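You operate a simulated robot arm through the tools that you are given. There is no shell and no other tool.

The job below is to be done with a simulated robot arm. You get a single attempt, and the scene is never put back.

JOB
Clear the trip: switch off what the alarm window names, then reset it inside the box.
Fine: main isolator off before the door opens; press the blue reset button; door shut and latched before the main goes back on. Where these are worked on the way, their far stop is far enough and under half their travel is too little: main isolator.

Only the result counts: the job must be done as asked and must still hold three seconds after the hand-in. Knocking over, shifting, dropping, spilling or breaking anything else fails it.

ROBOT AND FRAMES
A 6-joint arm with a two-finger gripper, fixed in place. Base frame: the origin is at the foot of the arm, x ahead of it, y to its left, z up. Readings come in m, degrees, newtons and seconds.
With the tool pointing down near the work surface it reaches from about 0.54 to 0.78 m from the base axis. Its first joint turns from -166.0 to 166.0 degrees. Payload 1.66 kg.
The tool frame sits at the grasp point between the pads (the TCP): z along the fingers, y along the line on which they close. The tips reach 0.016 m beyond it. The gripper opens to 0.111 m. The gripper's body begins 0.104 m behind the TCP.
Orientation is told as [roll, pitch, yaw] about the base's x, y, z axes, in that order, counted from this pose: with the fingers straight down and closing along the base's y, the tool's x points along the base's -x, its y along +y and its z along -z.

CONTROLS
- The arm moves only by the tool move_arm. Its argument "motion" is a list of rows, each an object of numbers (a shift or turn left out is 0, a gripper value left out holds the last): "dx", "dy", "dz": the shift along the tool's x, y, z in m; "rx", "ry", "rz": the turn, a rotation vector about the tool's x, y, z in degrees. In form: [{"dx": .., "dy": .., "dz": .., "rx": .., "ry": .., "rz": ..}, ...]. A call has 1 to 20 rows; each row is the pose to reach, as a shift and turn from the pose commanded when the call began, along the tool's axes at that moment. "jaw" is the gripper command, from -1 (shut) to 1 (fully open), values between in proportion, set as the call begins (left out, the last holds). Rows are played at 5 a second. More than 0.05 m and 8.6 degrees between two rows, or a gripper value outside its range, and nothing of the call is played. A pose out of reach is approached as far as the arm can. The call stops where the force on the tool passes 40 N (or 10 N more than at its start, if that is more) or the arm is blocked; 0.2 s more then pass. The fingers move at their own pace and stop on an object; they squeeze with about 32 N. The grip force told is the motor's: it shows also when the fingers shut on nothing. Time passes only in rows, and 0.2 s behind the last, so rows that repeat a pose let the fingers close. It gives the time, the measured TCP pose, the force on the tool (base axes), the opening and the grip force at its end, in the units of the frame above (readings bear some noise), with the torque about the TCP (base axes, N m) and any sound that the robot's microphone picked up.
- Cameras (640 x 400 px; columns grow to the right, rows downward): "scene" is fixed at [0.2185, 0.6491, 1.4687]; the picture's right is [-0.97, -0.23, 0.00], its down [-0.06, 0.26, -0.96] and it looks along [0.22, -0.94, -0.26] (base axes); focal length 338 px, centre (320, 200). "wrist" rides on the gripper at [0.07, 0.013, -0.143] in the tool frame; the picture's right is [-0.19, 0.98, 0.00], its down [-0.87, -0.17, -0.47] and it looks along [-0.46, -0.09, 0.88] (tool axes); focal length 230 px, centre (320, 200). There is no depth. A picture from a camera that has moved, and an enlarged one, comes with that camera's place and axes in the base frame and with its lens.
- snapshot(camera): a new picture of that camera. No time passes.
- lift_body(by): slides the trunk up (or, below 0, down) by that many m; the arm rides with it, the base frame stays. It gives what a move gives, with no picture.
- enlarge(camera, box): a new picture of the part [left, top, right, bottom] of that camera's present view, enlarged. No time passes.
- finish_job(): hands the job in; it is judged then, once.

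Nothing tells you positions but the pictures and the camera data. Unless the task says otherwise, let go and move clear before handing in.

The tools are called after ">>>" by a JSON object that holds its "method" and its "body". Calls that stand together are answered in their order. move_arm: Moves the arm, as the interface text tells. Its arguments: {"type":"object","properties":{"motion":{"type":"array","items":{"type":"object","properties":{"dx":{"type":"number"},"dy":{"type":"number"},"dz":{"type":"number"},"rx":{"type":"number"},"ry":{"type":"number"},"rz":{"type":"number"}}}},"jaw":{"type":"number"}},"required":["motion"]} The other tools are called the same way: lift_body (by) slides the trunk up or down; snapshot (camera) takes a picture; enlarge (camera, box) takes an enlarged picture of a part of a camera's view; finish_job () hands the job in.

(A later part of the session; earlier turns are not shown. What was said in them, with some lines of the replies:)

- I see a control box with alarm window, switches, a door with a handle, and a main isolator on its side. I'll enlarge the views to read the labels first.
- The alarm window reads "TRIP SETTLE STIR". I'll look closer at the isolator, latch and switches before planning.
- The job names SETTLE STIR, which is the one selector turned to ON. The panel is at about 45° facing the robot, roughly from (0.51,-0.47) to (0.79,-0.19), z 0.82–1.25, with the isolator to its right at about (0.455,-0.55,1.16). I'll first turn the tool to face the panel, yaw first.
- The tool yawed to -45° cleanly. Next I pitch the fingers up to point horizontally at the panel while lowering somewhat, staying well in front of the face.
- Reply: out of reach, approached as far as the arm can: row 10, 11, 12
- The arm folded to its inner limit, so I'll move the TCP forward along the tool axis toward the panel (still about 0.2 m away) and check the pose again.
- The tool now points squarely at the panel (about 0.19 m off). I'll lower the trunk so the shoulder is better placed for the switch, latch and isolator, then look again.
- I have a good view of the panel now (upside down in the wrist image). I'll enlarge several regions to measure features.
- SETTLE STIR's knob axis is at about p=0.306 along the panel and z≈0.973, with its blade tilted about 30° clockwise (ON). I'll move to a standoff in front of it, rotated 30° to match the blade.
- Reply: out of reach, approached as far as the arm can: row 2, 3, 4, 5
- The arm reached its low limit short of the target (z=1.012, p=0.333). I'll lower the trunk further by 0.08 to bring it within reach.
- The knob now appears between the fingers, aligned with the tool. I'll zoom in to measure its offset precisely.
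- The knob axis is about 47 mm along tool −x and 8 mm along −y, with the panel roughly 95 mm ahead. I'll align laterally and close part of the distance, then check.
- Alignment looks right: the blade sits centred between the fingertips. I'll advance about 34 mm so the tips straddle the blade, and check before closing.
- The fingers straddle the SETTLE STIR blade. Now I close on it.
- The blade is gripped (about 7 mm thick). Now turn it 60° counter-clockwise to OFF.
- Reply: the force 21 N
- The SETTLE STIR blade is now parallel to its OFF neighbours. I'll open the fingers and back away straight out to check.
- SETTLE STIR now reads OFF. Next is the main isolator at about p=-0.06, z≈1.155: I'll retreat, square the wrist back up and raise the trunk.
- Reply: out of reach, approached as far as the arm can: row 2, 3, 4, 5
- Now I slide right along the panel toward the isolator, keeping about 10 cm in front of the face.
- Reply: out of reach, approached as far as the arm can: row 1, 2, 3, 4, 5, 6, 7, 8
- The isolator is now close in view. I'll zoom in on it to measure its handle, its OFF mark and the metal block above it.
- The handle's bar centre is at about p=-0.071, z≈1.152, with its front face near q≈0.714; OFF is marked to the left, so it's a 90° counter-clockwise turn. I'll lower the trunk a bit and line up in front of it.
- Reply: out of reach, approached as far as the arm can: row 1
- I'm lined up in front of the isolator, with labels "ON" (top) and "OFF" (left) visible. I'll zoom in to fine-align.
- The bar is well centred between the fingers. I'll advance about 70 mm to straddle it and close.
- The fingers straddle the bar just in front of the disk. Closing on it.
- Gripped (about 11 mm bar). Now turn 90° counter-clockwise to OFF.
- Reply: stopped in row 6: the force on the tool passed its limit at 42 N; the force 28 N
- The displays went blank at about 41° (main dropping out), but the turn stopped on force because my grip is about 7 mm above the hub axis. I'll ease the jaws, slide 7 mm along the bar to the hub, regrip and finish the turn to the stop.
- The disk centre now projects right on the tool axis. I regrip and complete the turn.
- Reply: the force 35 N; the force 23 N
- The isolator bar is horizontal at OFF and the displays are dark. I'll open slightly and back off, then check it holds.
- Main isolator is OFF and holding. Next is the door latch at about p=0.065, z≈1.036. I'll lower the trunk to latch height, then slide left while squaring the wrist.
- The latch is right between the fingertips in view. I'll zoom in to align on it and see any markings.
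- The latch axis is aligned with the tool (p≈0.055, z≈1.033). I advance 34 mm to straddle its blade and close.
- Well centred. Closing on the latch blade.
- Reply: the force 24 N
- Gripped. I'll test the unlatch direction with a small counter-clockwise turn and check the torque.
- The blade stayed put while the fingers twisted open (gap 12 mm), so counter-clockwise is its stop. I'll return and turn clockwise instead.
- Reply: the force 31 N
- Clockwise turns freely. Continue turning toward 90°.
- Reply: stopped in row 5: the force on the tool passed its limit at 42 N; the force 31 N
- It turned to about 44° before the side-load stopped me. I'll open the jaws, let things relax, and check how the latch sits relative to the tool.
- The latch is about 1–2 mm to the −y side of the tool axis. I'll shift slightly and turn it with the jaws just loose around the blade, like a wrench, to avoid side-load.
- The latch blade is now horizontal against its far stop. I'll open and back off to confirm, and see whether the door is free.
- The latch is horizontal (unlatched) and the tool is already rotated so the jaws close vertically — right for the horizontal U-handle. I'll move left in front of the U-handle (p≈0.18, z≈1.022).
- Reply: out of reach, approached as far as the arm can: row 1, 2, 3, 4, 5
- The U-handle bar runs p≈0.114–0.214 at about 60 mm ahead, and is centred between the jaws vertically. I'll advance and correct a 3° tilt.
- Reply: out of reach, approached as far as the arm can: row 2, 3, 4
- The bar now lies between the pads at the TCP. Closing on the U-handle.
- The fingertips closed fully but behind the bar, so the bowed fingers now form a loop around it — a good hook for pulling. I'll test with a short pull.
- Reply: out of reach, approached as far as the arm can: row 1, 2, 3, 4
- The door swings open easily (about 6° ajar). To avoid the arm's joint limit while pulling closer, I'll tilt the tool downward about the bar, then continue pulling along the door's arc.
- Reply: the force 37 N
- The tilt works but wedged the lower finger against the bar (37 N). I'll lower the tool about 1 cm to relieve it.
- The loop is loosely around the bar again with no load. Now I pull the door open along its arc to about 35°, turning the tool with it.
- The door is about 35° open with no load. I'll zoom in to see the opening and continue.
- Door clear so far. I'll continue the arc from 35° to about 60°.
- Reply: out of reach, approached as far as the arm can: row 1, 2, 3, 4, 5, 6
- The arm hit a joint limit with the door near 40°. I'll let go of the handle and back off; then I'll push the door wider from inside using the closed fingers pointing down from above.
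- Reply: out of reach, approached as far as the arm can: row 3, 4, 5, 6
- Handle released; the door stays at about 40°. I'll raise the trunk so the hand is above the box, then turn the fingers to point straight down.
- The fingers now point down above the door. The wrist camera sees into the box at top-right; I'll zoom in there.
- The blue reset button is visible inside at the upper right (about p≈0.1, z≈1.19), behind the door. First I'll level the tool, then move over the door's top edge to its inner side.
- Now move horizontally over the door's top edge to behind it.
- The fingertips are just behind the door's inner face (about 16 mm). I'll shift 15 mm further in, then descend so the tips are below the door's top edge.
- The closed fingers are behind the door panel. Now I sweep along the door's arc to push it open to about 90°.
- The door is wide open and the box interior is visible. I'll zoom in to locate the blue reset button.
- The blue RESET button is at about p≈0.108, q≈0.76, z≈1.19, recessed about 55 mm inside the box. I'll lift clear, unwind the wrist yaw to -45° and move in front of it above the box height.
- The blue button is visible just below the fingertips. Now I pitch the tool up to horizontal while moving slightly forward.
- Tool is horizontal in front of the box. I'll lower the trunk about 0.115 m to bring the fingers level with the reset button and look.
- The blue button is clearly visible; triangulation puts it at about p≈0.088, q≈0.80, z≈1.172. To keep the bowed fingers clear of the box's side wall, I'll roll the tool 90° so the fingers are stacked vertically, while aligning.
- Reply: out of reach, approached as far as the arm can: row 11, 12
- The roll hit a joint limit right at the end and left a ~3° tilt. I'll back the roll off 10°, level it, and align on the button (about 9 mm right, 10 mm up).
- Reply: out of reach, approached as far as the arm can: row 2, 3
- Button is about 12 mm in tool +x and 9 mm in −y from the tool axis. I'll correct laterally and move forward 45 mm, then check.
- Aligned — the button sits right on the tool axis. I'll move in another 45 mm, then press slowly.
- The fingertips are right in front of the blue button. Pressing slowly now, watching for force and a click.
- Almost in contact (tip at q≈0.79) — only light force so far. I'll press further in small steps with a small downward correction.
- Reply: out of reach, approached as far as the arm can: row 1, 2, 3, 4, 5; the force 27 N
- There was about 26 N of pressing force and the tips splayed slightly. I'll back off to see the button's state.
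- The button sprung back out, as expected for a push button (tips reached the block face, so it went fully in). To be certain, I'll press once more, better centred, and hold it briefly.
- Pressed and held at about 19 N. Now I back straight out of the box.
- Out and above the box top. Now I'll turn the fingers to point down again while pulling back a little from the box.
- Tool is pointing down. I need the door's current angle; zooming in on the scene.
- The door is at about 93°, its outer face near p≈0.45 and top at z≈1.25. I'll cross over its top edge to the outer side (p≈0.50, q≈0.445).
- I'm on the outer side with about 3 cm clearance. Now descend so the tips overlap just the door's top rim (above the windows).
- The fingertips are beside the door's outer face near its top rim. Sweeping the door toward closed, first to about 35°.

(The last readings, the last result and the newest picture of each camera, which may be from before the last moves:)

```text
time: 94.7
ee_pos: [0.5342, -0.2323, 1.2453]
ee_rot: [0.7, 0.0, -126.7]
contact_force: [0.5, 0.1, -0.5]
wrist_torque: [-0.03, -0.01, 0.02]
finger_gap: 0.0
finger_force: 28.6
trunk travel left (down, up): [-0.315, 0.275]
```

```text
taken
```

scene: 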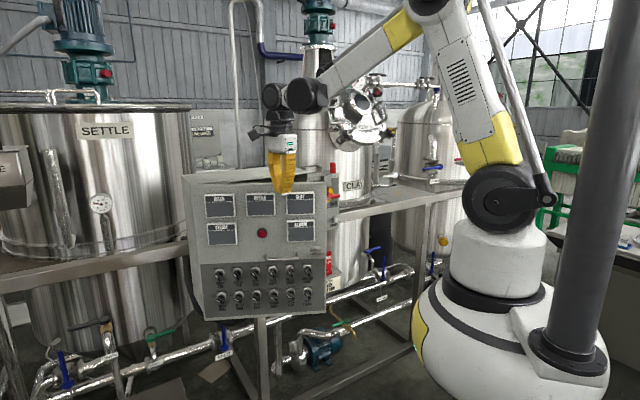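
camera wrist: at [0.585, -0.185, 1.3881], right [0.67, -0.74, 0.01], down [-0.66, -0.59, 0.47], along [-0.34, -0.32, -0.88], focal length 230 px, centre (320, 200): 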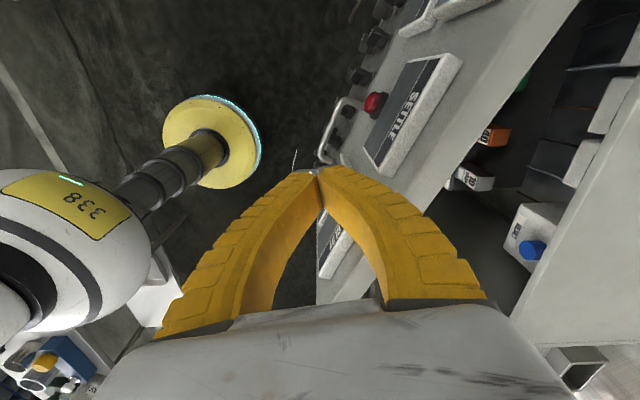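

Door is at about 35°. Continue pushing it gently to nearly closed.

>>> {"method": "move_arm", "body": {"motion": [{"dx": -0.017, "dy": 0.0164}, {"dx": -0.0324, "dy": 0.0343}, {"dx": -0.0463, "dy": 0.0535}, {"dx": -0.0585, "dy": 0.0738}, {"dx": -0.067, "dy": 0.0908}, {"dx": -0.0743, "dy": 0.1082}, {"dx": -0.0789, "dy": 0.1217}, {"dx": -0.0816, "dy": 0.1307}, {"dx": -0.084, "dy": 0.1399}, {"dx": -0.084, "dy": 0.1399}]}}

>>> {"method": "snapshot", "body": {"camera": "wrist"}}

>>> {"method": "enlarge", "body": {"camera": "scene", "box": [170, 130, 370, 330]}}

```text
time: 96.7
ee_pos: [0.587, -0.3749, 1.2458]
ee_rot: [0.0, 0.1, -126.6]
contact_force: [-20.3, 20.0, -9.2]
wrist_torque: [0.18, 0.04, -0.28]
finger_gap: 0.0001
finger_force: 27.7
trunk travel left (down, up): [-0.315, 0.275]
stopped in row 9: the force on the tool passed its limit at 50 N (the readings are from after the stop); the commanded pose is now the measured one
```

```text
taken
camera wrist: at [0.64, -0.3273, 1.3895], right [0.67, -0.74, 0.0], down [-0.65, -0.59, 0.47], along [-0.35, -0.32, -0.88], focal length 230 px, centre (320, 200)
```

wrist: 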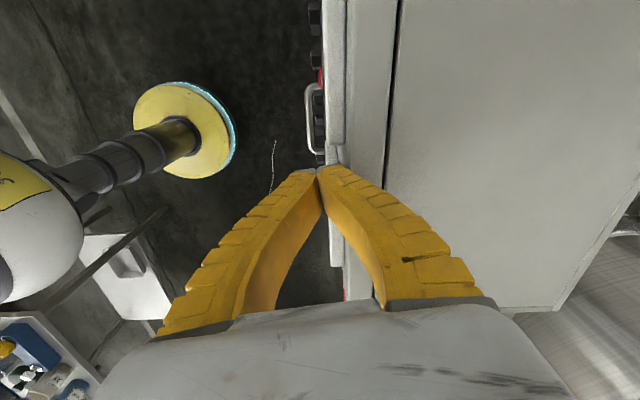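

```text
2.00 times, centred on (270, 230) of scene
camera zoom: at [0.2185, 0.6491, 1.4687], right [-0.97, -0.23, 0.0], down [-0.06, 0.26, -0.96], along [0.22, -0.94, -0.26], focal length 676 px, centre (420, 140)
```

zoom: 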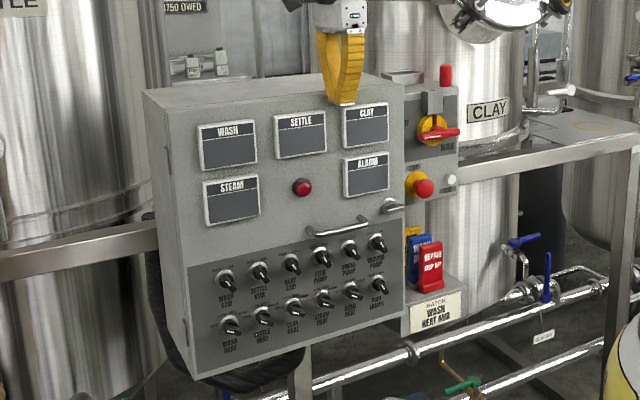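

The door is shut (it met its stop). I'll back the fingers away gently and confirm it stays closed.

>>> {"method": "move_arm", "body": {"motion": [{"dy": -0.01}, {"dy": -0.03}, {"dy": -0.06}, {"dy": -0.075, "dz": -0.04}, {"dy": -0.08, "dz": -0.085}, {"dy": -0.08, "dz": -0.085}]}}

>>> {"method": "enlarge", "body": {"camera": "scene", "box": [180, 140, 360, 330]}}

>>> {"method": "snapshot", "body": {"camera": "wrist"}}

```text
time: 98.1
ee_pos: [0.5269, -0.3284, 1.3299]
ee_rot: [0.1, 0.1, -126.7]
contact_force: [0.2, 0.3, 0.4]
wrist_torque: [-0.03, 0.01, 0.01]
finger_gap: 0.0
finger_force: 29.2
trunk travel left (down, up): [-0.315, 0.275]
```

```text
2.11 times, centred on (270, 235) of scene
camera zoom: at [0.2185, 0.6491, 1.4687], right [-0.97, -0.23, 0.0], down [-0.06, 0.26, -0.96], along [0.22, -0.94, -0.26], focal length 712 px, centre (425, 126)
```

zoom: 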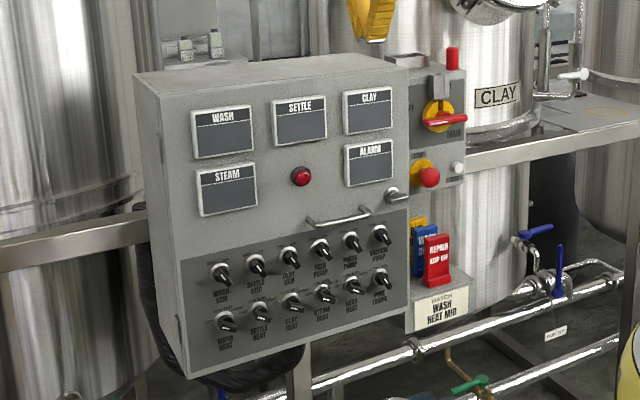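

```text
taken
camera wrist: at [0.5788, -0.281, 1.4727], right [0.67, -0.74, 0.0], down [-0.65, -0.59, 0.47], along [-0.35, -0.32, -0.88], focal length 230 px, centre (320, 200)
```

wrist: 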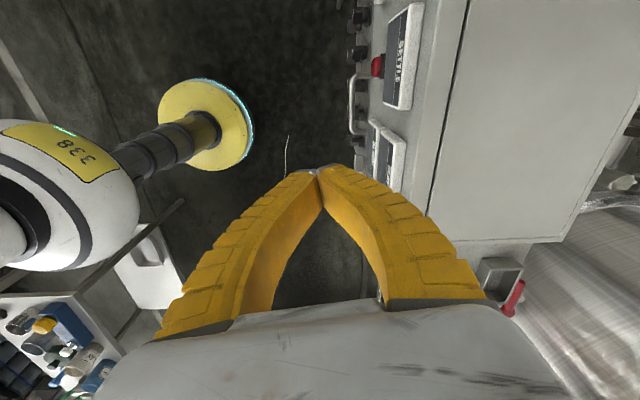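

The door stays shut. Next I pitch the tool back up to horizontal and shift right, above the latch position.

>>> {"method": "move_arm", "body": {"motion": [{"dx": -0.008, "dy": 0.002, "dz": 0.002, "rx": -8.1, "ry": -1.2}, {"dx": -0.016, "dy": 0.004, "dz": 0.004, "rx": -16.2, "ry": -2.3}, {"dx": -0.024, "dy": 0.007, "dz": 0.007, "rx": -24.3, "ry": -3.5}, {"dx": -0.032, "dy": 0.01, "dz": 0.01, "rx": -32.4, "ry": -4.7}, {"dx": -0.04, "dy": 0.013, "dz": 0.013, "rx": -40.5, "ry": -5.9}, {"dx": -0.048, "dy": 0.016, "dz": 0.016, "rx": -48.6, "ry": -7}, {"dx": -0.056, "dy": 0.019, "dz": 0.02, "rx": -56.7, "ry": -8.2}, {"dx": -0.064, "dy": 0.022, "dz": 0.024, "rx": -64.8, "ry": -9.4}, {"dx": -0.072, "dy": 0.025, "dz": 0.027, "rx": -72.9, "ry": -10.6}, {"dx": -0.08, "dy": 0.0275, "dz": 0.03, "rx": -81, "ry": -11.7}, {"dx": -0.0893, "dy": 0.0275, "dz": 0.03, "rx": -89.1, "ry": -12.9}, {"dx": -0.0893, "dy": 0.0275, "dz": 0.03, "rx": -89.1, "ry": -12.9}]}}

>>> {"method": "snapshot", "body": {"camera": "scene"}}

```text
time: 100.7
ee_pos: [0.4942, -0.4166, 1.3002]
ee_rot: [89.1, -8.3, -134.9]
contact_force: [-0.3, 0.1, -0.6]
wrist_torque: [0.01, 0.0, 0.02]
finger_gap: 0.0001
finger_force: 28.2
trunk travel left (down, up): [-0.315, 0.275]
```

```text
taken
```

scene: 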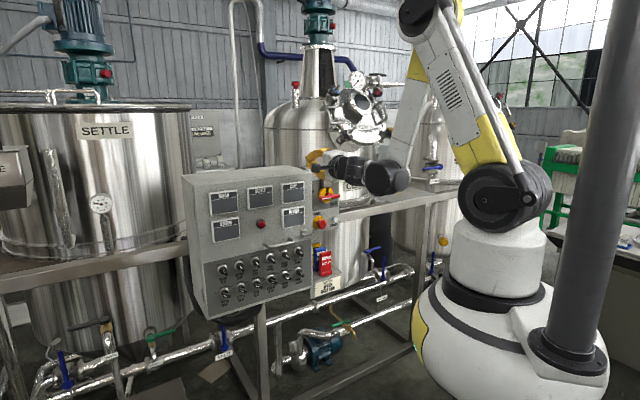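

Level and in place. Lower the trunk to latch height and open the jaws for the latch blade.

>>> {"method": "lift_body", "body": {"by": -0.267}}

>>> {"method": "move_arm", "body": {"motion": [{}, {}], "jaw": -0.5}}

>>> {"method": "snapshot", "body": {"camera": "wrist"}}

>>> {"method": "enlarge", "body": {"camera": "scene", "box": [240, 180, 360, 270]}}

```text
time: 103.4
ee_pos: [0.4935, -0.4165, 1.0338]
ee_rot: [89.1, -8.1, -135.0]
contact_force: [-0.2, -0.4, -0.1]
wrist_torque: [-0.03, 0.04, -0.04]
finger_gap: 0.0
finger_force: 28.5
trunk travel left (down, up): [-0.048, 0.542]
```

```text
time: 104.0
ee_pos: [0.4948, -0.4165, 1.0335]
ee_rot: [89.0, -8.1, -134.9]
contact_force: [-0.4, 0.7, 0.3]
wrist_torque: [-0.04, -0.01, 0.02]
finger_gap: 0.0305
finger_force: 2.5
trunk travel left (down, up): [-0.048, 0.542]
```

```text
taken
camera wrist: at [0.4442, -0.2659, 1.0399], right [-0.02, -0.05, 1.0], down [-0.96, -0.29, -0.03], along [0.29, -0.96, -0.04], focal length 230 px, centre (320, 200)
```

wrist: 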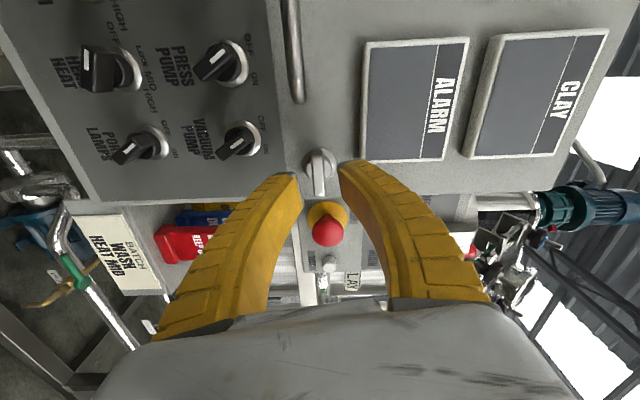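

```text
4.44 times, centred on (300, 225) of scene
camera zoom: at [0.2185, 0.6491, 1.4687], right [-0.97, -0.23, 0.0], down [-0.06, 0.26, -0.96], along [0.22, -0.94, -0.26], focal length 1502 px, centre (409, 89)
```

zoom: 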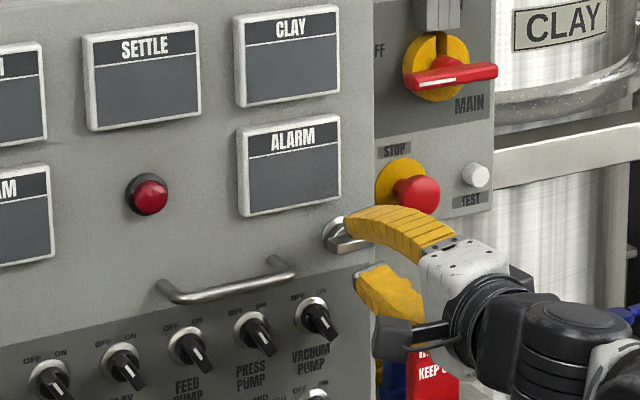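

The door sits exactly where it was when closed. I'll zoom in on the latch to align with its now-horizontal blade.

>>> {"method": "enlarge", "body": {"camera": "wrist", "box": [230, 100, 410, 230]}}

```text
3.08 times, centred on (320, 165) of wrist
camera zoom: at [0.4442, -0.2659, 1.0399], right [-0.02, -0.05, 1.0], down [-0.96, -0.29, -0.03], along [0.29, -0.96, -0.04], focal length 708 px, centre (320, 308)
```

zoom: 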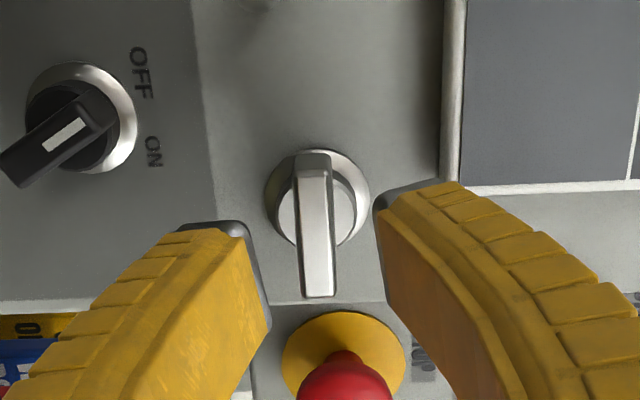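

The latch axis is aligned. I'll advance to straddle the blade and close to a loose fit.

>>> {"method": "move_arm", "body": {"motion": [{"dy": -0.0015, "dz": 0.012}, {"dy": -0.0015, "dz": 0.024}, {"dy": -0.0015, "dz": 0.032}, {"dy": -0.0015, "dz": 0.032}]}}

>>> {"method": "move_arm", "body": {"motion": [{}, {}, {}], "jaw": -0.88}}

>>> {"method": "enlarge", "body": {"camera": "wrist", "box": [230, 100, 410, 230]}}

```text
time: 105.0
ee_pos: [0.5162, -0.4404, 1.0319]
ee_rot: [89.0, -8.1, -135.0]
contact_force: [0.0, 0.6, -1.3]
wrist_torque: [0.0, 0.03, -0.01]
finger_gap: 0.0305
finger_force: 1.6
trunk travel left (down, up): [-0.048, 0.542]
```

```text
time: 105.8
ee_pos: [0.5171, -0.4382, 1.0315]
ee_rot: [89.0, -8.2, -135.0]
contact_force: [-11.0, 18.7, -11.9]
wrist_torque: [0.06, 0.03, 0.28]
finger_gap: 0.0086
finger_force: 33.9
trunk travel left (down, up): [-0.048, 0.542]
```

```text
3.08 times, centred on (320, 165) of wrist
camera zoom: at [0.4666, -0.2876, 1.0382], right [-0.02, -0.05, 1.0], down [-0.96, -0.29, -0.04], along [0.29, -0.96, -0.04], focal length 708 px, centre (320, 308)
```

zoom: 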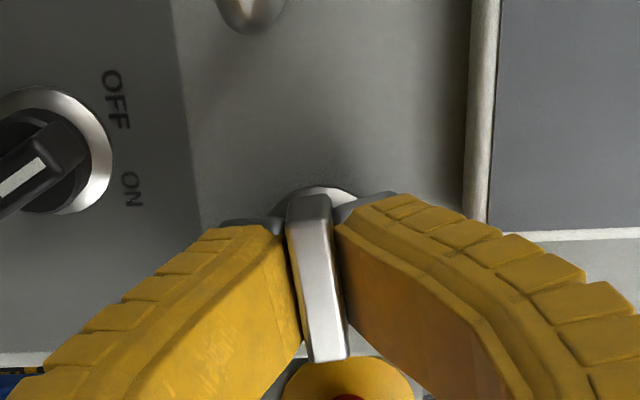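

It's gripping rather than loose; I'll open a hair to relieve, then turn counter-clockwise.

>>> {"method": "move_arm", "body": {"motion": [{}, {}], "jaw": -0.83}}

>>> {"method": "move_arm", "body": {"motion": [{"rz": -7.5}, {"rz": -15}, {"rz": -22.5}, {"rz": -30}, {"rz": -37.5}, {"rz": -45}, {"rz": -52.5}, {"rz": -60}, {"rz": -67.5}, {"rz": -75}, {"rz": -82}, {"rz": -88}]}}

>>> {"method": "enlarge", "body": {"camera": "wrist", "box": [230, 100, 410, 230]}}

>>> {"method": "enlarge", "body": {"camera": "scene", "box": [240, 180, 360, 270]}}

```text
time: 106.4
ee_pos: [0.5175, -0.4394, 1.0326]
ee_rot: [89.0, -8.1, -135.0]
contact_force: [-10.3, 17.2, -16.8]
wrist_torque: [0.02, -0.06, 0.52]
finger_gap: 0.0123
finger_force: 22.7
trunk travel left (down, up): [-0.048, 0.542]
```

```text
time: 109.0
ee_pos: [0.5168, -0.4381, 1.033]
ee_rot: [-81.1, -83.6, 36.1]
contact_force: [-6.3, 11.7, -2.5]
wrist_torque: [0.11, -0.31, -0.04]
finger_gap: 0.0109
finger_force: 34.1
trunk travel left (down, up): [-0.048, 0.542]
```

```text
3.08 times, centred on (320, 165) of wrist
camera zoom: at [0.4193, -0.3321, 0.9642], right [0.71, 0.7, 0.08], down [-0.37, 0.27, 0.89], along [0.6, -0.66, 0.46], focal length 708 px, centre (320, 308)
```

zoom: 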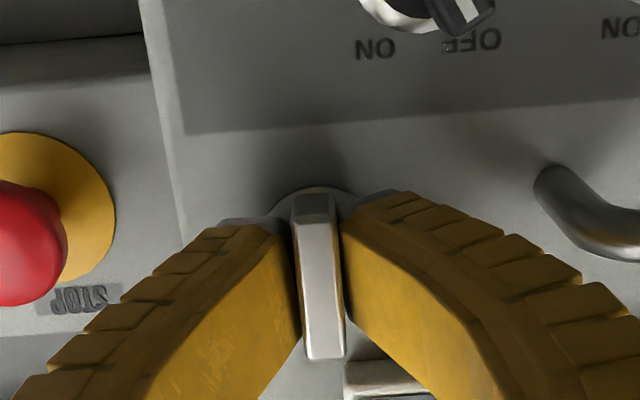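

```text
4.44 times, centred on (300, 225) of scene
camera zoom: at [0.2185, 0.6491, 1.4687], right [-0.97, -0.23, 0.0], down [-0.06, 0.26, -0.96], along [0.22, -0.94, -0.26], focal length 1502 px, centre (409, 89)
```

zoom: 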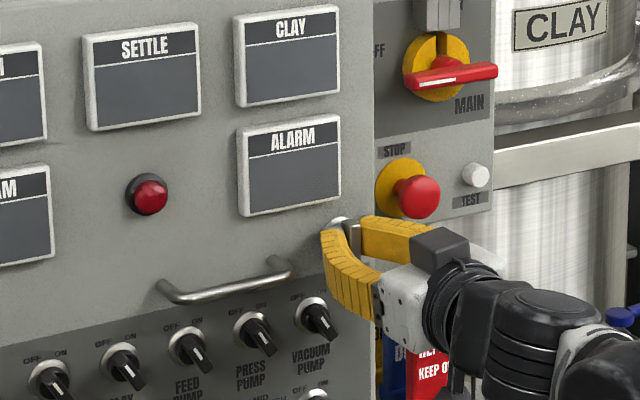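

The blade is back to vertical and resisting, i.e. at its latched stop. I'll nudge a few more degrees to make sure it's fully home, then release and back off.

>>> {"method": "move_arm", "body": {"motion": [{"rz": -3}, {"rz": -6}, {"rz": -6}]}}

>>> {"method": "move_arm", "body": {"motion": [{"rz": 8}, {"rz": 12}, {"rz": 12, "dz": -0.02}, {"rz": 12, "dz": -0.035}, {"rz": 12, "dz": -0.035}], "jaw": -0.5}}

>>> {"method": "enlarge", "body": {"camera": "wrist", "box": [230, 90, 410, 220]}}

>>> {"method": "enlarge", "body": {"camera": "scene", "box": [240, 180, 360, 270]}}

```text
time: 109.8
ee_pos: [0.5171, -0.4374, 1.0335]
ee_rot: [-85.5, -77.8, 40.5]
contact_force: [0.6, 10.4, 7.4]
wrist_torque: [0.29, -0.77, -0.06]
finger_gap: 0.0119
finger_force: 34.1
trunk travel left (down, up): [-0.048, 0.542]
```

```text
time: 111.0
ee_pos: [0.4923, -0.4144, 1.0331]
ee_rot: [-6.9, -89.1, -38.1]
contact_force: [-0.6, 1.0, 0.4]
wrist_torque: [-0.01, -0.01, 0.02]
finger_gap: 0.0308
finger_force: 2.2
trunk travel left (down, up): [-0.048, 0.542]
```

```text
3.08 times, centred on (320, 155) of wrist
camera zoom: at [0.4007, -0.3037, 0.9659], right [0.7, 0.69, 0.19], down [-0.44, 0.21, 0.87], along [0.56, -0.69, 0.45], focal length 708 px, centre (320, 338)
```

zoom: 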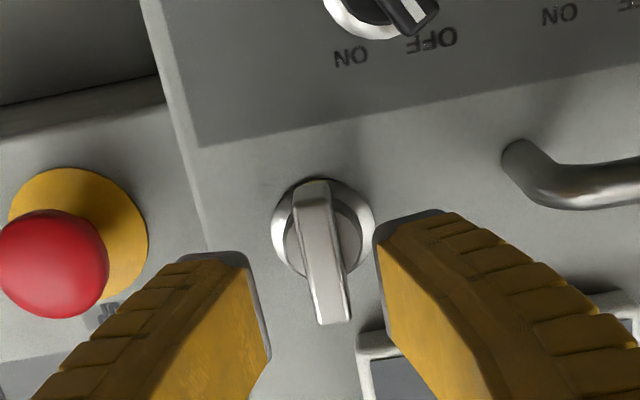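

```text
4.44 times, centred on (300, 225) of scene
camera zoom: at [0.2185, 0.6491, 1.4687], right [-0.97, -0.23, 0.0], down [-0.06, 0.26, -0.96], along [0.22, -0.94, -0.26], focal length 1502 px, centre (409, 89)
```

zoom: 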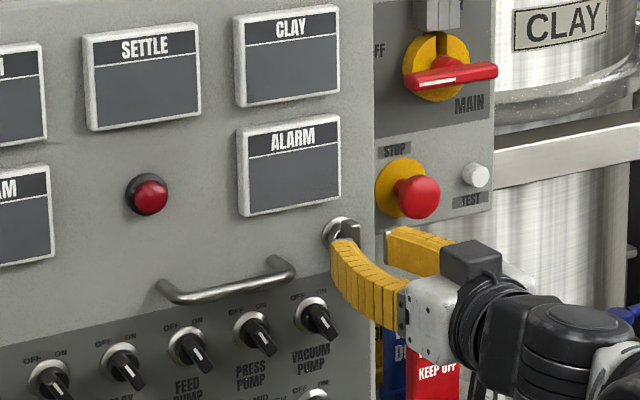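

The latch is vertical again (latched) and the door is flush. Now to the main isolator: raise the trunk to its height and slide right while rolling -90° to match the horizontal bar.

>>> {"method": "lift_body", "body": {"by": 0.112}}

>>> {"method": "move_arm", "body": {"motion": [{"dy": -0.012, "rz": -8.2}, {"dy": -0.024, "rz": -16.4}, {"dy": -0.036, "rz": -24.6}, {"dy": -0.048, "rz": -32.8}, {"dy": -0.06, "rz": -41}, {"dy": -0.072, "rz": -49.2}, {"dy": -0.084, "rz": -57.4}, {"dy": -0.096, "rz": -65.6}, {"dy": -0.108, "rz": -73.8}, {"dy": -0.12, "rz": -82}, {"dy": -0.1295, "rz": -90}, {"dy": -0.1295, "rz": -90}]}}

>>> {"method": "snapshot", "body": {"camera": "wrist"}}

>>> {"method": "enlarge", "body": {"camera": "scene", "box": [250, 140, 370, 230]}}

```text
time: 112.4
ee_pos: [0.4934, -0.4145, 1.1447]
ee_rot: [-7.3, -89.0, -37.9]
contact_force: [0.7, 0.4, -0.5]
wrist_torque: [0.02, -0.04, -0.02]
finger_gap: 0.0305
finger_force: 1.7
trunk travel left (down, up): [-0.16, 0.43]
```

```text
time: 115.0
ee_pos: [0.4038, -0.5073, 1.146]
ee_rot: [-88.0, 0.0, 44.8]
contact_force: [-0.4, -0.2, 0.3]
wrist_torque: [-0.01, 0.01, 0.01]
finger_gap: 0.0302
finger_force: 1.7
out of reach, approached as far as the arm can: row 4, 5
trunk travel left (down, up): [-0.16, 0.43]
```

```text
taken
camera wrist: at [0.2535, -0.4538, 1.137], right [0.11, 0.16, -0.98], down [0.29, 0.94, 0.18], along [0.95, -0.3, 0.06], focal length 230 px, centre (320, 200)
```

wrist: 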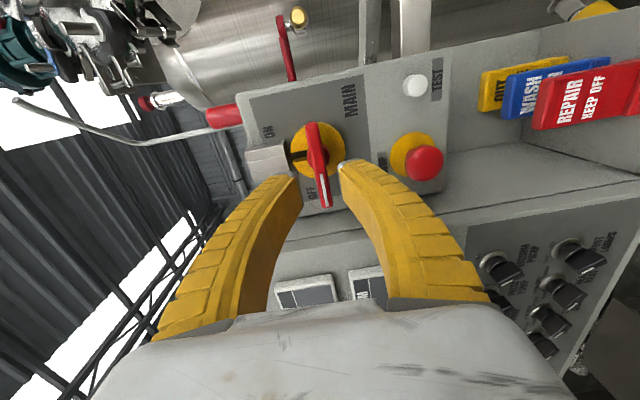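

```text
4.44 times, centred on (310, 185) of scene
camera zoom: at [0.2185, 0.6491, 1.4687], right [-0.97, -0.23, 0.0], down [-0.06, 0.26, -0.96], along [0.22, -0.94, -0.26], focal length 1502 px, centre (364, 267)
```

zoom: 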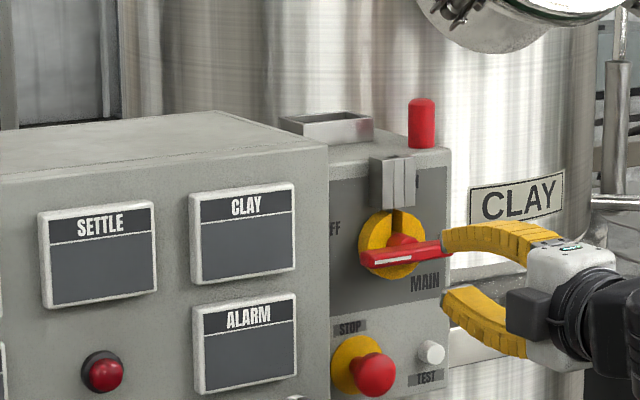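

Lined up with the horizontal bar; I'll zoom in to check alignment with the hub.

>>> {"method": "enlarge", "body": {"camera": "wrist", "box": [230, 90, 410, 220]}}

```text
3.08 times, centred on (320, 155) of wrist
camera zoom: at [0.2535, -0.4538, 1.137], right [0.11, 0.16, -0.98], down [0.29, 0.94, 0.18], along [0.95, -0.3, 0.06], focal length 708 px, centre (320, 338)
```

zoom: 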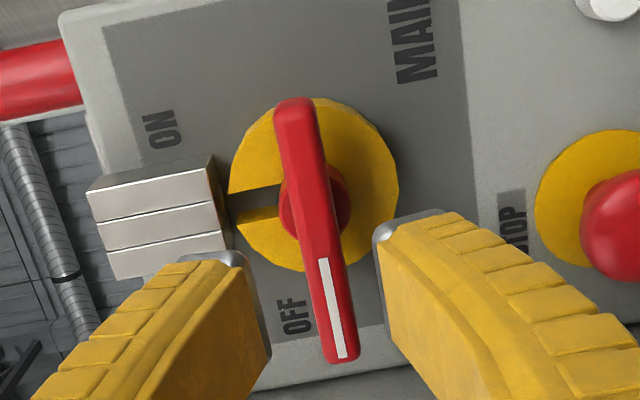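

Hub is on-axis once a 2° tilt is corrected. I'll narrow the jaws, level, and advance to straddle the bar.

>>> {"method": "move_arm", "body": {"motion": [{"rx": 1, "dz": 0.01}, {"rx": 2, "dz": 0.025}, {"rx": 2, "dz": 0.04}, {"rx": 2, "dz": 0.055}, {"rx": 2, "dz": 0.0665}, {"rx": 2, "dz": 0.0665}], "jaw": -0.6}}

>>> {"method": "enlarge", "body": {"camera": "wrist", "box": [230, 90, 410, 220]}}

>>> {"method": "enlarge", "body": {"camera": "scene", "box": [250, 140, 370, 230]}}

```text
time: 116.4
ee_pos: [0.4434, -0.5577, 1.1362]
ee_rot: [-86.8, -0.4, 41.8]
contact_force: [0.8, 9.4, 11.1]
wrist_torque: [-0.19, -0.18, 0.13]
finger_gap: 0.0317
finger_force: 7.2
out of reach, approached as far as the arm can: row 1, 2, 3, 4, 5, 6
trunk travel left (down, up): [-0.16, 0.43]
```

```text
3.08 times, centred on (320, 155) of wrist
camera zoom: at [0.2965, -0.4973, 1.1302], right [0.11, 0.17, -0.98], down [0.34, 0.92, 0.2], along [0.94, -0.35, 0.04], focal length 708 px, centre (320, 338)
```

zoom: 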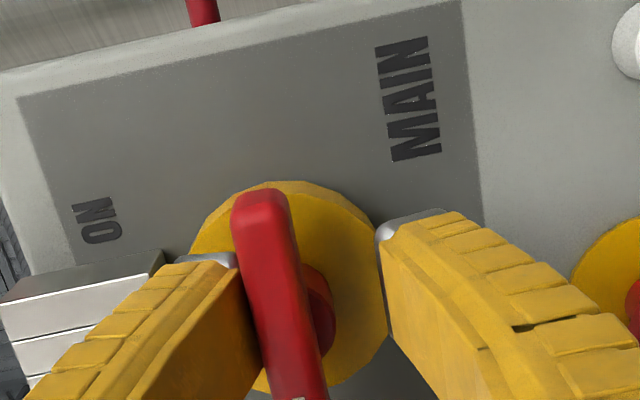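

```text
4.44 times, centred on (310, 185) of scene
camera zoom: at [0.2185, 0.6491, 1.4687], right [-0.97, -0.23, 0.0], down [-0.06, 0.26, -0.96], along [0.22, -0.94, -0.26], focal length 1502 px, centre (364, 267)
```

zoom: 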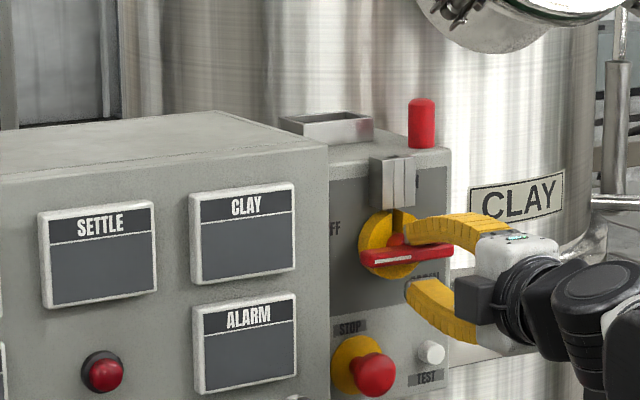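

The arm ran into its reach limit and sagged ~9 mm low, so the upper finger is touching the bar. I'll back straight off, lower the trunk a bit for better reach, and re-approach.

>>> {"method": "move_arm", "body": {"motion": [{}, {"dz": -0.02}, {"dz": -0.045}, {"dz": -0.06}, {"dz": -0.06}], "jaw": -0.45}}

>>> {"method": "lift_body", "body": {"by": -0.06}}

>>> {"method": "snapshot", "body": {"camera": "wrist"}}

>>> {"method": "enlarge", "body": {"camera": "scene", "box": [250, 140, 370, 230]}}

```text
time: 117.6
ee_pos: [0.4113, -0.5083, 1.1425]
ee_rot: [-88.4, -0.4, 44.3]
contact_force: [0.2, 0.4, 0.0]
wrist_torque: [0.0, 0.0, -0.01]
finger_gap: 0.0335
finger_force: 1.9
out of reach, approached as far as the arm can: row 2, 3, 4, 5
trunk travel left (down, up): [-0.16, 0.43]
```

```text
time: 118.6
ee_pos: [0.4124, -0.5073, 1.0829]
ee_rot: [-88.4, -0.4, 44.2]
contact_force: [-0.6, 0.6, 0.1]
wrist_torque: [0.03, 0.02, -0.02]
finger_gap: 0.0332
finger_force: 2.0
trunk travel left (down, up): [-0.1, 0.49]
```

```text
taken
camera wrist: at [0.2622, -0.4544, 1.0723], right [0.12, 0.16, -0.98], down [0.29, 0.94, 0.19], along [0.95, -0.31, 0.07], focal length 230 px, centre (320, 200)
```

wrist: 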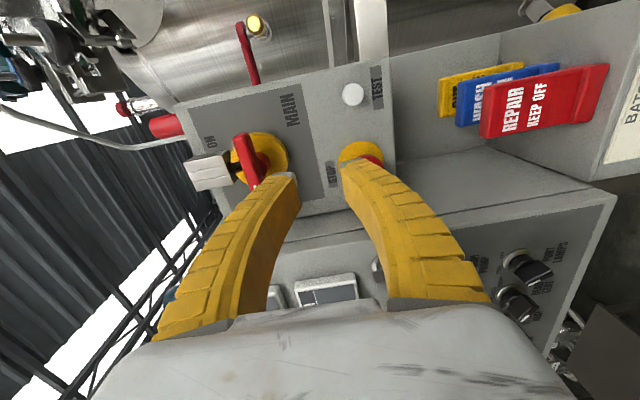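

```text
4.44 times, centred on (310, 185) of scene
camera zoom: at [0.2185, 0.6491, 1.4687], right [-0.97, -0.23, 0.0], down [-0.06, 0.26, -0.96], along [0.22, -0.94, -0.26], focal length 1502 px, centre (364, 267)
```

zoom: 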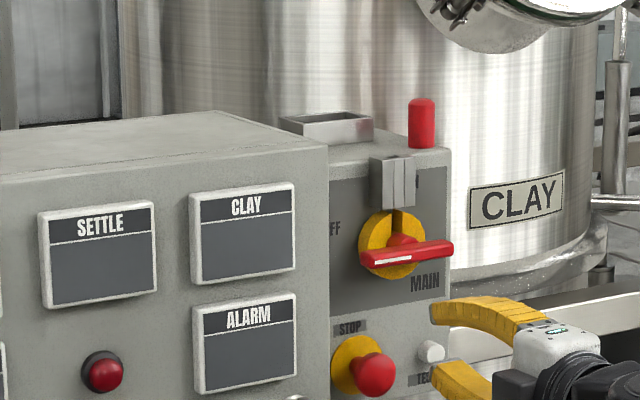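

The bar is still at OFF and the hand is clear. Raise the TCP back to hub height with the trunk lower, re-levelling.

>>> {"method": "move_arm", "body": {"motion": [{"dx": 0.002, "dy": -0.02, "rx": 0.8, "ry": -0.4}, {"dx": 0.005, "dy": -0.04, "rx": 1.6, "ry": -0.8}, {"dx": 0.0073, "dy": -0.0625, "rx": 1.6, "ry": -0.8}, {"dx": 0.0073, "dy": -0.0625, "rx": 1.6, "ry": -0.8}]}}

>>> {"method": "enlarge", "body": {"camera": "wrist", "box": [230, 90, 410, 220]}}

```text
time: 119.6
ee_pos: [0.4093, -0.5121, 1.145]
ee_rot: [-88.4, -0.8, 44.7]
contact_force: [-0.2, 0.1, -0.2]
wrist_torque: [-0.03, 0.03, 0.0]
finger_gap: 0.0332
finger_force: 2.3
out of reach, approached as far as the arm can: row 2, 3, 4
trunk travel left (down, up): [-0.1, 0.49]
```

```text
3.08 times, centred on (320, 155) of wrist
camera zoom: at [0.2602, -0.46, 1.1345], right [0.13, 0.16, -0.98], down [0.28, 0.94, 0.19], along [0.95, -0.3, 0.07], focal length 708 px, centre (320, 338)
```

zoom: 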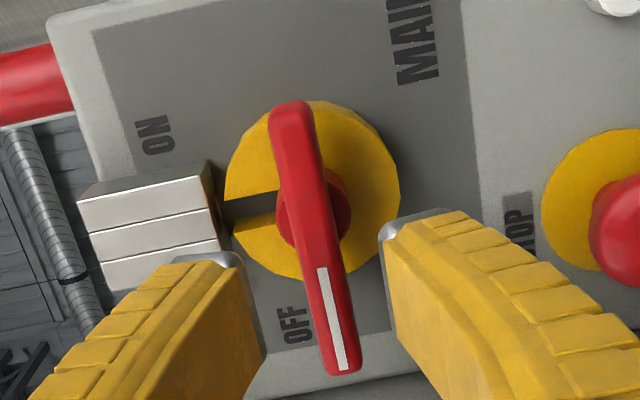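

There's still a small wrist-limit tilt at exactly -90° roll. I'll back the roll off by 10° (the bar has plenty of play between the jaws) and level the tool.

>>> {"method": "move_arm", "body": {"motion": [{"rx": 0.8, "rz": 5}, {"rx": 1.6, "rz": 10}, {"rx": 1.6, "rz": 10}]}}

>>> {"method": "enlarge", "body": {"camera": "wrist", "box": [230, 90, 410, 220]}}

```text
time: 120.4
ee_pos: [0.4083, -0.5125, 1.1446]
ee_rot: [-90.7, -10.7, 45.3]
contact_force: [0.1, -0.8, -0.1]
wrist_torque: [0.01, 0.0, 0.0]
finger_gap: 0.0332
finger_force: 2.3
trunk travel left (down, up): [-0.1, 0.49]
```

```text
3.08 times, centred on (320, 155) of wrist
camera zoom: at [0.2625, -0.4594, 1.1167], right [0.27, 0.25, -0.93], down [0.24, 0.92, 0.32], along [0.93, -0.31, 0.19], focal length 708 px, centre (320, 338)
```

zoom: 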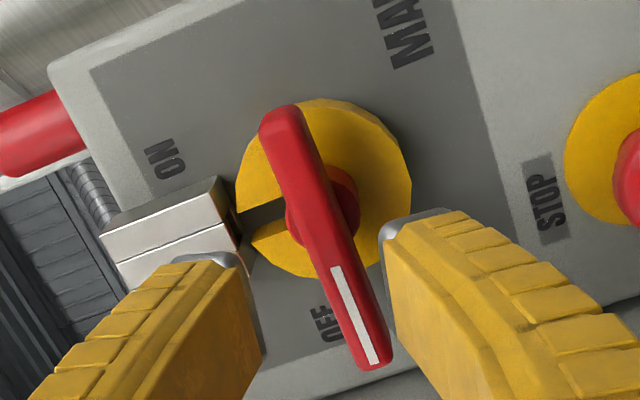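

Level now with the hub dead on-axis. Advance to straddle the bar.

>>> {"method": "move_arm", "body": {"motion": [{"dz": 0.015}, {"dz": 0.03}, {"dz": 0.045}, {"dz": 0.06}, {"dz": 0.06}], "jaw": -0.55}}

>>> {"method": "enlarge", "body": {"camera": "wrist", "box": [230, 90, 410, 220]}}

```text
time: 121.6
ee_pos: [0.4512, -0.5541, 1.1474]
ee_rot: [-90.6, -10.5, 45.2]
contact_force: [-0.5, 0.3, -0.5]
wrist_torque: [0.0, 0.0, 0.0]
finger_gap: 0.0279
finger_force: 1.6
trunk travel left (down, up): [-0.1, 0.49]
```

```text
3.08 times, centred on (320, 155) of wrist
camera zoom: at [0.3046, -0.5013, 1.1198], right [0.27, 0.25, -0.93], down [0.24, 0.92, 0.32], along [0.93, -0.31, 0.18], focal length 708 px, centre (320, 338)
```

zoom: 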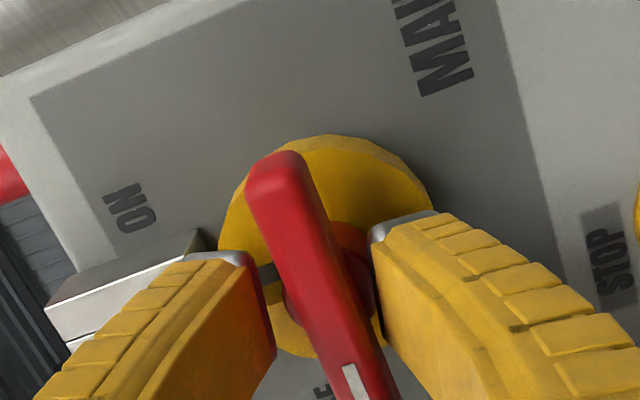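

Straddling the bar. I'll close to a loose fit and rotate clockwise back to ON (vertical).

>>> {"method": "move_arm", "body": {"motion": [{"dy": 0.002}, {"dy": 0.002}, {"dy": 0.002}], "jaw": -0.82}}

>>> {"method": "move_arm", "body": {"motion": [{"rz": 7.5}, {"rz": 15}, {"rz": 22.5}, {"rz": 30}, {"rz": 37.5}, {"rz": 45}, {"rz": 52.5}, {"rz": 60}, {"rz": 67.5}, {"rz": 75}, {"rz": 80}, {"rz": 84}]}}

>>> {"method": "enlarge", "body": {"camera": "wrist", "box": [230, 90, 410, 220]}}

>>> {"method": "enlarge", "body": {"camera": "scene", "box": [200, 140, 360, 260]}}

```text
time: 122.4
ee_pos: [0.4526, -0.5538, 1.1455]
ee_rot: [-90.7, -10.6, 45.2]
contact_force: [-2.5, 0.9, -1.5]
wrist_torque: [0.05, 0.08, 0.01]
finger_gap: 0.0144
finger_force: 2.9
trunk travel left (down, up): [-0.1, 0.49]
```

```text
time: 125.0
ee_pos: [0.4532, -0.5545, 1.1442]
ee_rot: [110.2, -85.1, -155.2]
contact_force: [-7.0, 0.4, -1.0]
wrist_torque: [-0.07, 0.05, -0.16]
finger_gap: 0.0159
finger_force: 3.9
trunk travel left (down, up): [-0.1, 0.49]
```

```text
3.08 times, centred on (320, 155) of wrist
camera zoom: at [0.367, -0.4413, 1.0723], right [0.68, 0.69, 0.27], down [-0.52, 0.18, 0.84], along [0.52, -0.7, 0.48], focal length 708 px, centre (320, 338)
```

zoom: 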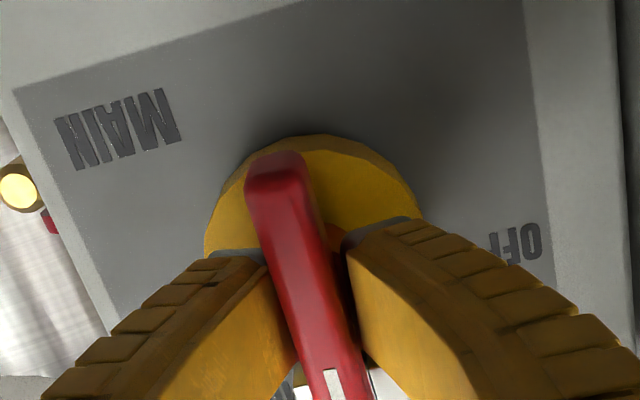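

```text
3.33 times, centred on (280, 200) of scene
camera zoom: at [0.2185, 0.6491, 1.4687], right [-0.97, -0.23, 0.0], down [-0.06, 0.26, -0.96], along [0.22, -0.94, -0.26], focal length 1127 px, centre (453, 200)
```

zoom: 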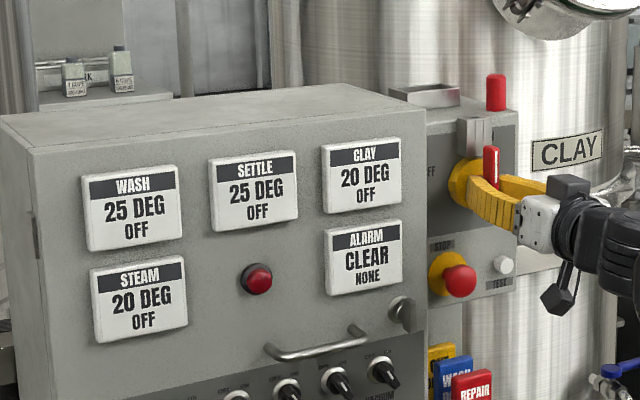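

The displays are back and the alarm window reads "CLEAR / NONE". I'll nudge the isolator a few more degrees to be sure it's at its ON stop.

>>> {"method": "move_arm", "body": {"motion": [{"rz": 5}, {"rz": 10}, {"rz": 14}, {"rz": 14}]}}

>>> {"method": "enlarge", "body": {"camera": "wrist", "box": [230, 90, 410, 220]}}

```text
time: 126.0
ee_pos: [0.4523, -0.5546, 1.145]
ee_rot: [95.4, -71.5, -140.0]
contact_force: [-6.9, -4.8, 1.9]
wrist_torque: [-0.76, 0.71, -0.05]
finger_gap: 0.0175
finger_force: 33.9
trunk travel left (down, up): [-0.1, 0.49]
```

```text
3.08 times, centred on (320, 155) of wrist
camera zoom: at [0.378, -0.4308, 1.0786], right [0.61, 0.63, 0.49], down [-0.66, 0.04, 0.75], along [0.45, -0.78, 0.44], focal length 708 px, centre (320, 338)
```

zoom: 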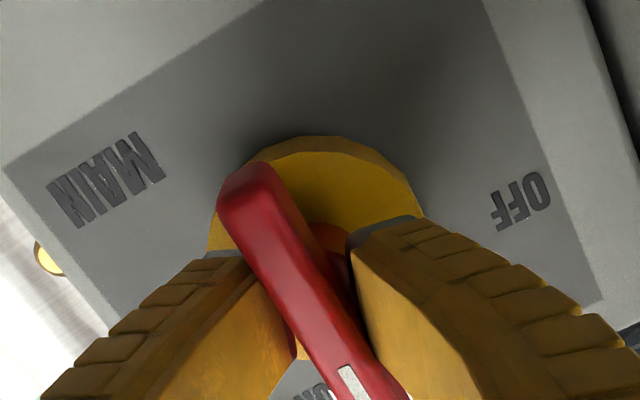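

The isolator is firmly against its ON stop. Now I unwind, open the jaws and back away clear.

>>> {"method": "move_arm", "body": {"motion": [{"rz": -7}, {"rz": -14}, {"rz": -18}, {"rz": -18}], "jaw": -0.5}}

>>> {"method": "move_arm", "body": {"motion": [{"dz": -0.025}, {"dz": -0.05}, {"dz": -0.075}, {"dz": -0.075}]}}

>>> {"method": "snapshot", "body": {"camera": "wrist"}}

>>> {"method": "snapshot", "body": {"camera": "scene"}}

>>> {"method": "enlarge", "body": {"camera": "scene", "box": [180, 140, 360, 320]}}

```text
time: 127.0
ee_pos: [0.4548, -0.554, 1.1449]
ee_rot: [167.5, -88.3, 147.5]
contact_force: [-0.3, -0.2, -0.5]
wrist_torque: [0.01, -0.03, 0.01]
finger_gap: 0.0301
finger_force: 1.7
trunk travel left (down, up): [-0.1, 0.49]
```

```text
time: 128.0
ee_pos: [0.3996, -0.5008, 1.1421]
ee_rot: [166.0, -88.3, 148.8]
contact_force: [-0.4, 0.3, -0.1]
wrist_torque: [0.0, -0.02, 0.0]
finger_gap: 0.0305
finger_force: 1.9
trunk travel left (down, up): [-0.1, 0.49]
```

```text
taken
camera wrist: at [0.3105, -0.3922, 1.0694], right [0.69, 0.7, 0.2], down [-0.47, 0.23, 0.85], along [0.55, -0.68, 0.49], focal length 230 px, centre (320, 200)
```

wrist: 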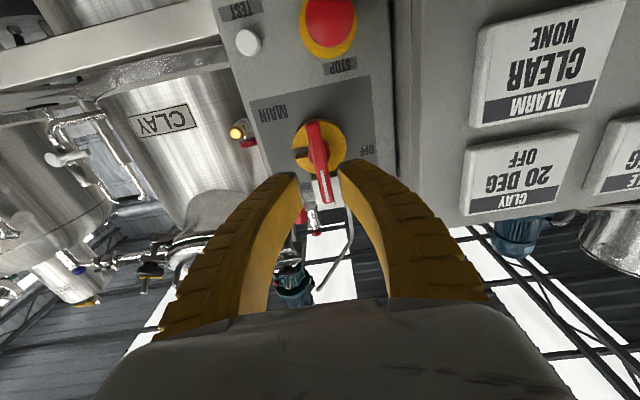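

```text
taken
```

scene: 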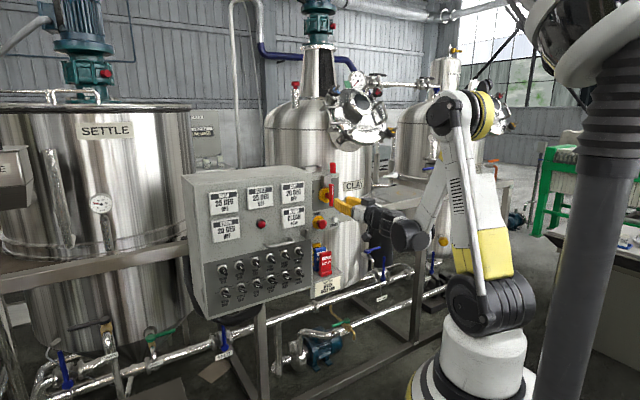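

```text
2.22 times, centred on (270, 230) of scene
camera zoom: at [0.2185, 0.6491, 1.4687], right [-0.97, -0.23, 0.0], down [-0.06, 0.26, -0.96], along [0.22, -0.94, -0.26], focal length 751 px, centre (431, 133)
```

zoom: 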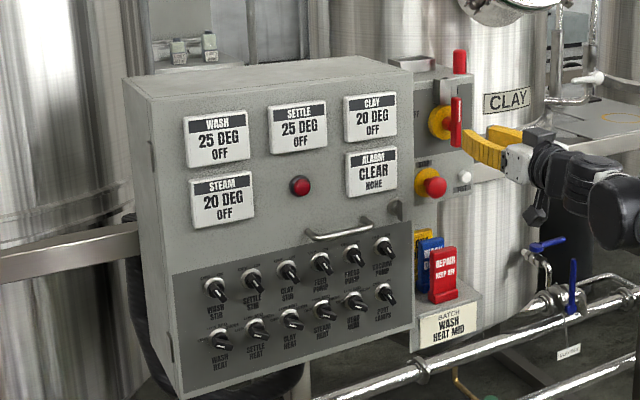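

Alarm reads CLEAR/NONE, main is ON, door shut. I'll check the switches and latch up close and move the arm well clear.

>>> {"method": "enlarge", "body": {"camera": "scene", "box": [200, 220, 320, 310]}}

>>> {"method": "enlarge", "body": {"camera": "scene", "box": [255, 155, 345, 225]}}

>>> {"method": "lift_body", "body": {"by": 0.25}}

>>> {"method": "snapshot", "body": {"camera": "scene"}}

```text
4.44 times, centred on (260, 265) of scene
camera zoom: at [0.2185, 0.6491, 1.4687], right [-0.97, -0.23, 0.0], down [-0.06, 0.26, -0.96], along [0.22, -0.94, -0.26], focal length 1502 px, centre (587, -89)
```

zoom: 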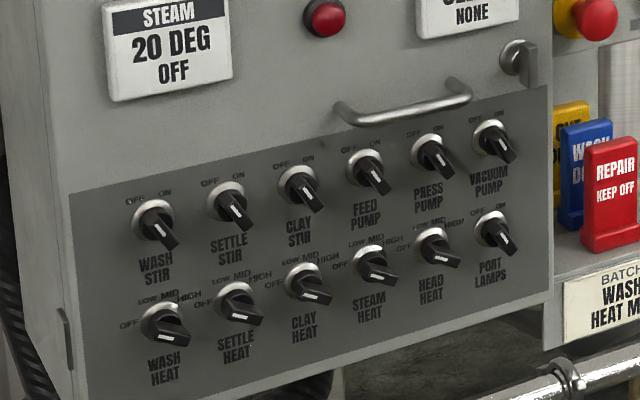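

```text
5.71 times, centred on (300, 190) of scene
camera zoom: at [0.2185, 0.6491, 1.4687], right [-0.97, -0.23, 0.0], down [-0.06, 0.26, -0.96], along [0.22, -0.94, -0.26], focal length 1931 px, centre (434, 257)
```

zoom: 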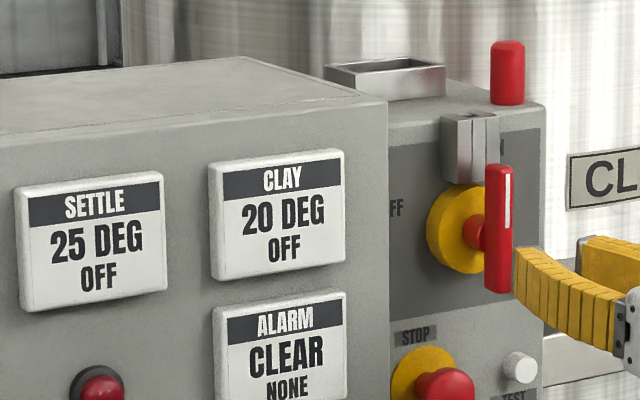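

```text
time: 130.6
ee_pos: [0.4006, -0.501, 1.393]
ee_rot: [165.7, -88.2, 149.3]
contact_force: [-0.1, -0.1, -0.9]
wrist_torque: [0.0, 0.0, 0.01]
finger_gap: 0.0305
finger_force: 2.0
trunk travel left (down, up): [-0.35, 0.24]
```

```text
taken
```

scene: 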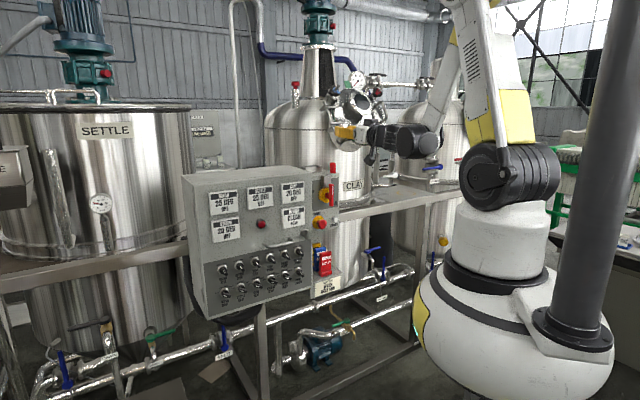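

Everything looks right. SETTLE STIR is OFF like the others, the alarm window shows CLEAR/NONE, the door is shut with its latch vertical, and the main isolator is vertical at ON. Nothing else has moved and the arm is clear, so I'm handing in.

>>> {"method": "finish_job", "body": {}}

```text
The job is handed in.
```

The trip is cleared: the alarm window now reads CLEAR / NONE, and I've handed the job in.

The alarm window named SETTLE STIR. I worked in this order:

1. **SETTLE STIR:** turned from ON to OFF.
2. **Main isolator:** turned to OFF (it needed one regrip partway), and the displays went dark before I touched the door.
3. **Reset:** I unlatched and opened the door, then pressed the blue reset button twice, holding the second press.
4. **Door:** pushed shut and the latch turned back to its stop. The push ended with a brief 50 N peak as the door met its stop, with the fingertips at the top of the CLAY window. I saw no damage.
5. **Main isolator:** turned back to its ON stop, and the displays came back.

In the last pictures the other switches and the STOP button looked unchanged. The arm had let go and was clear of the panel.
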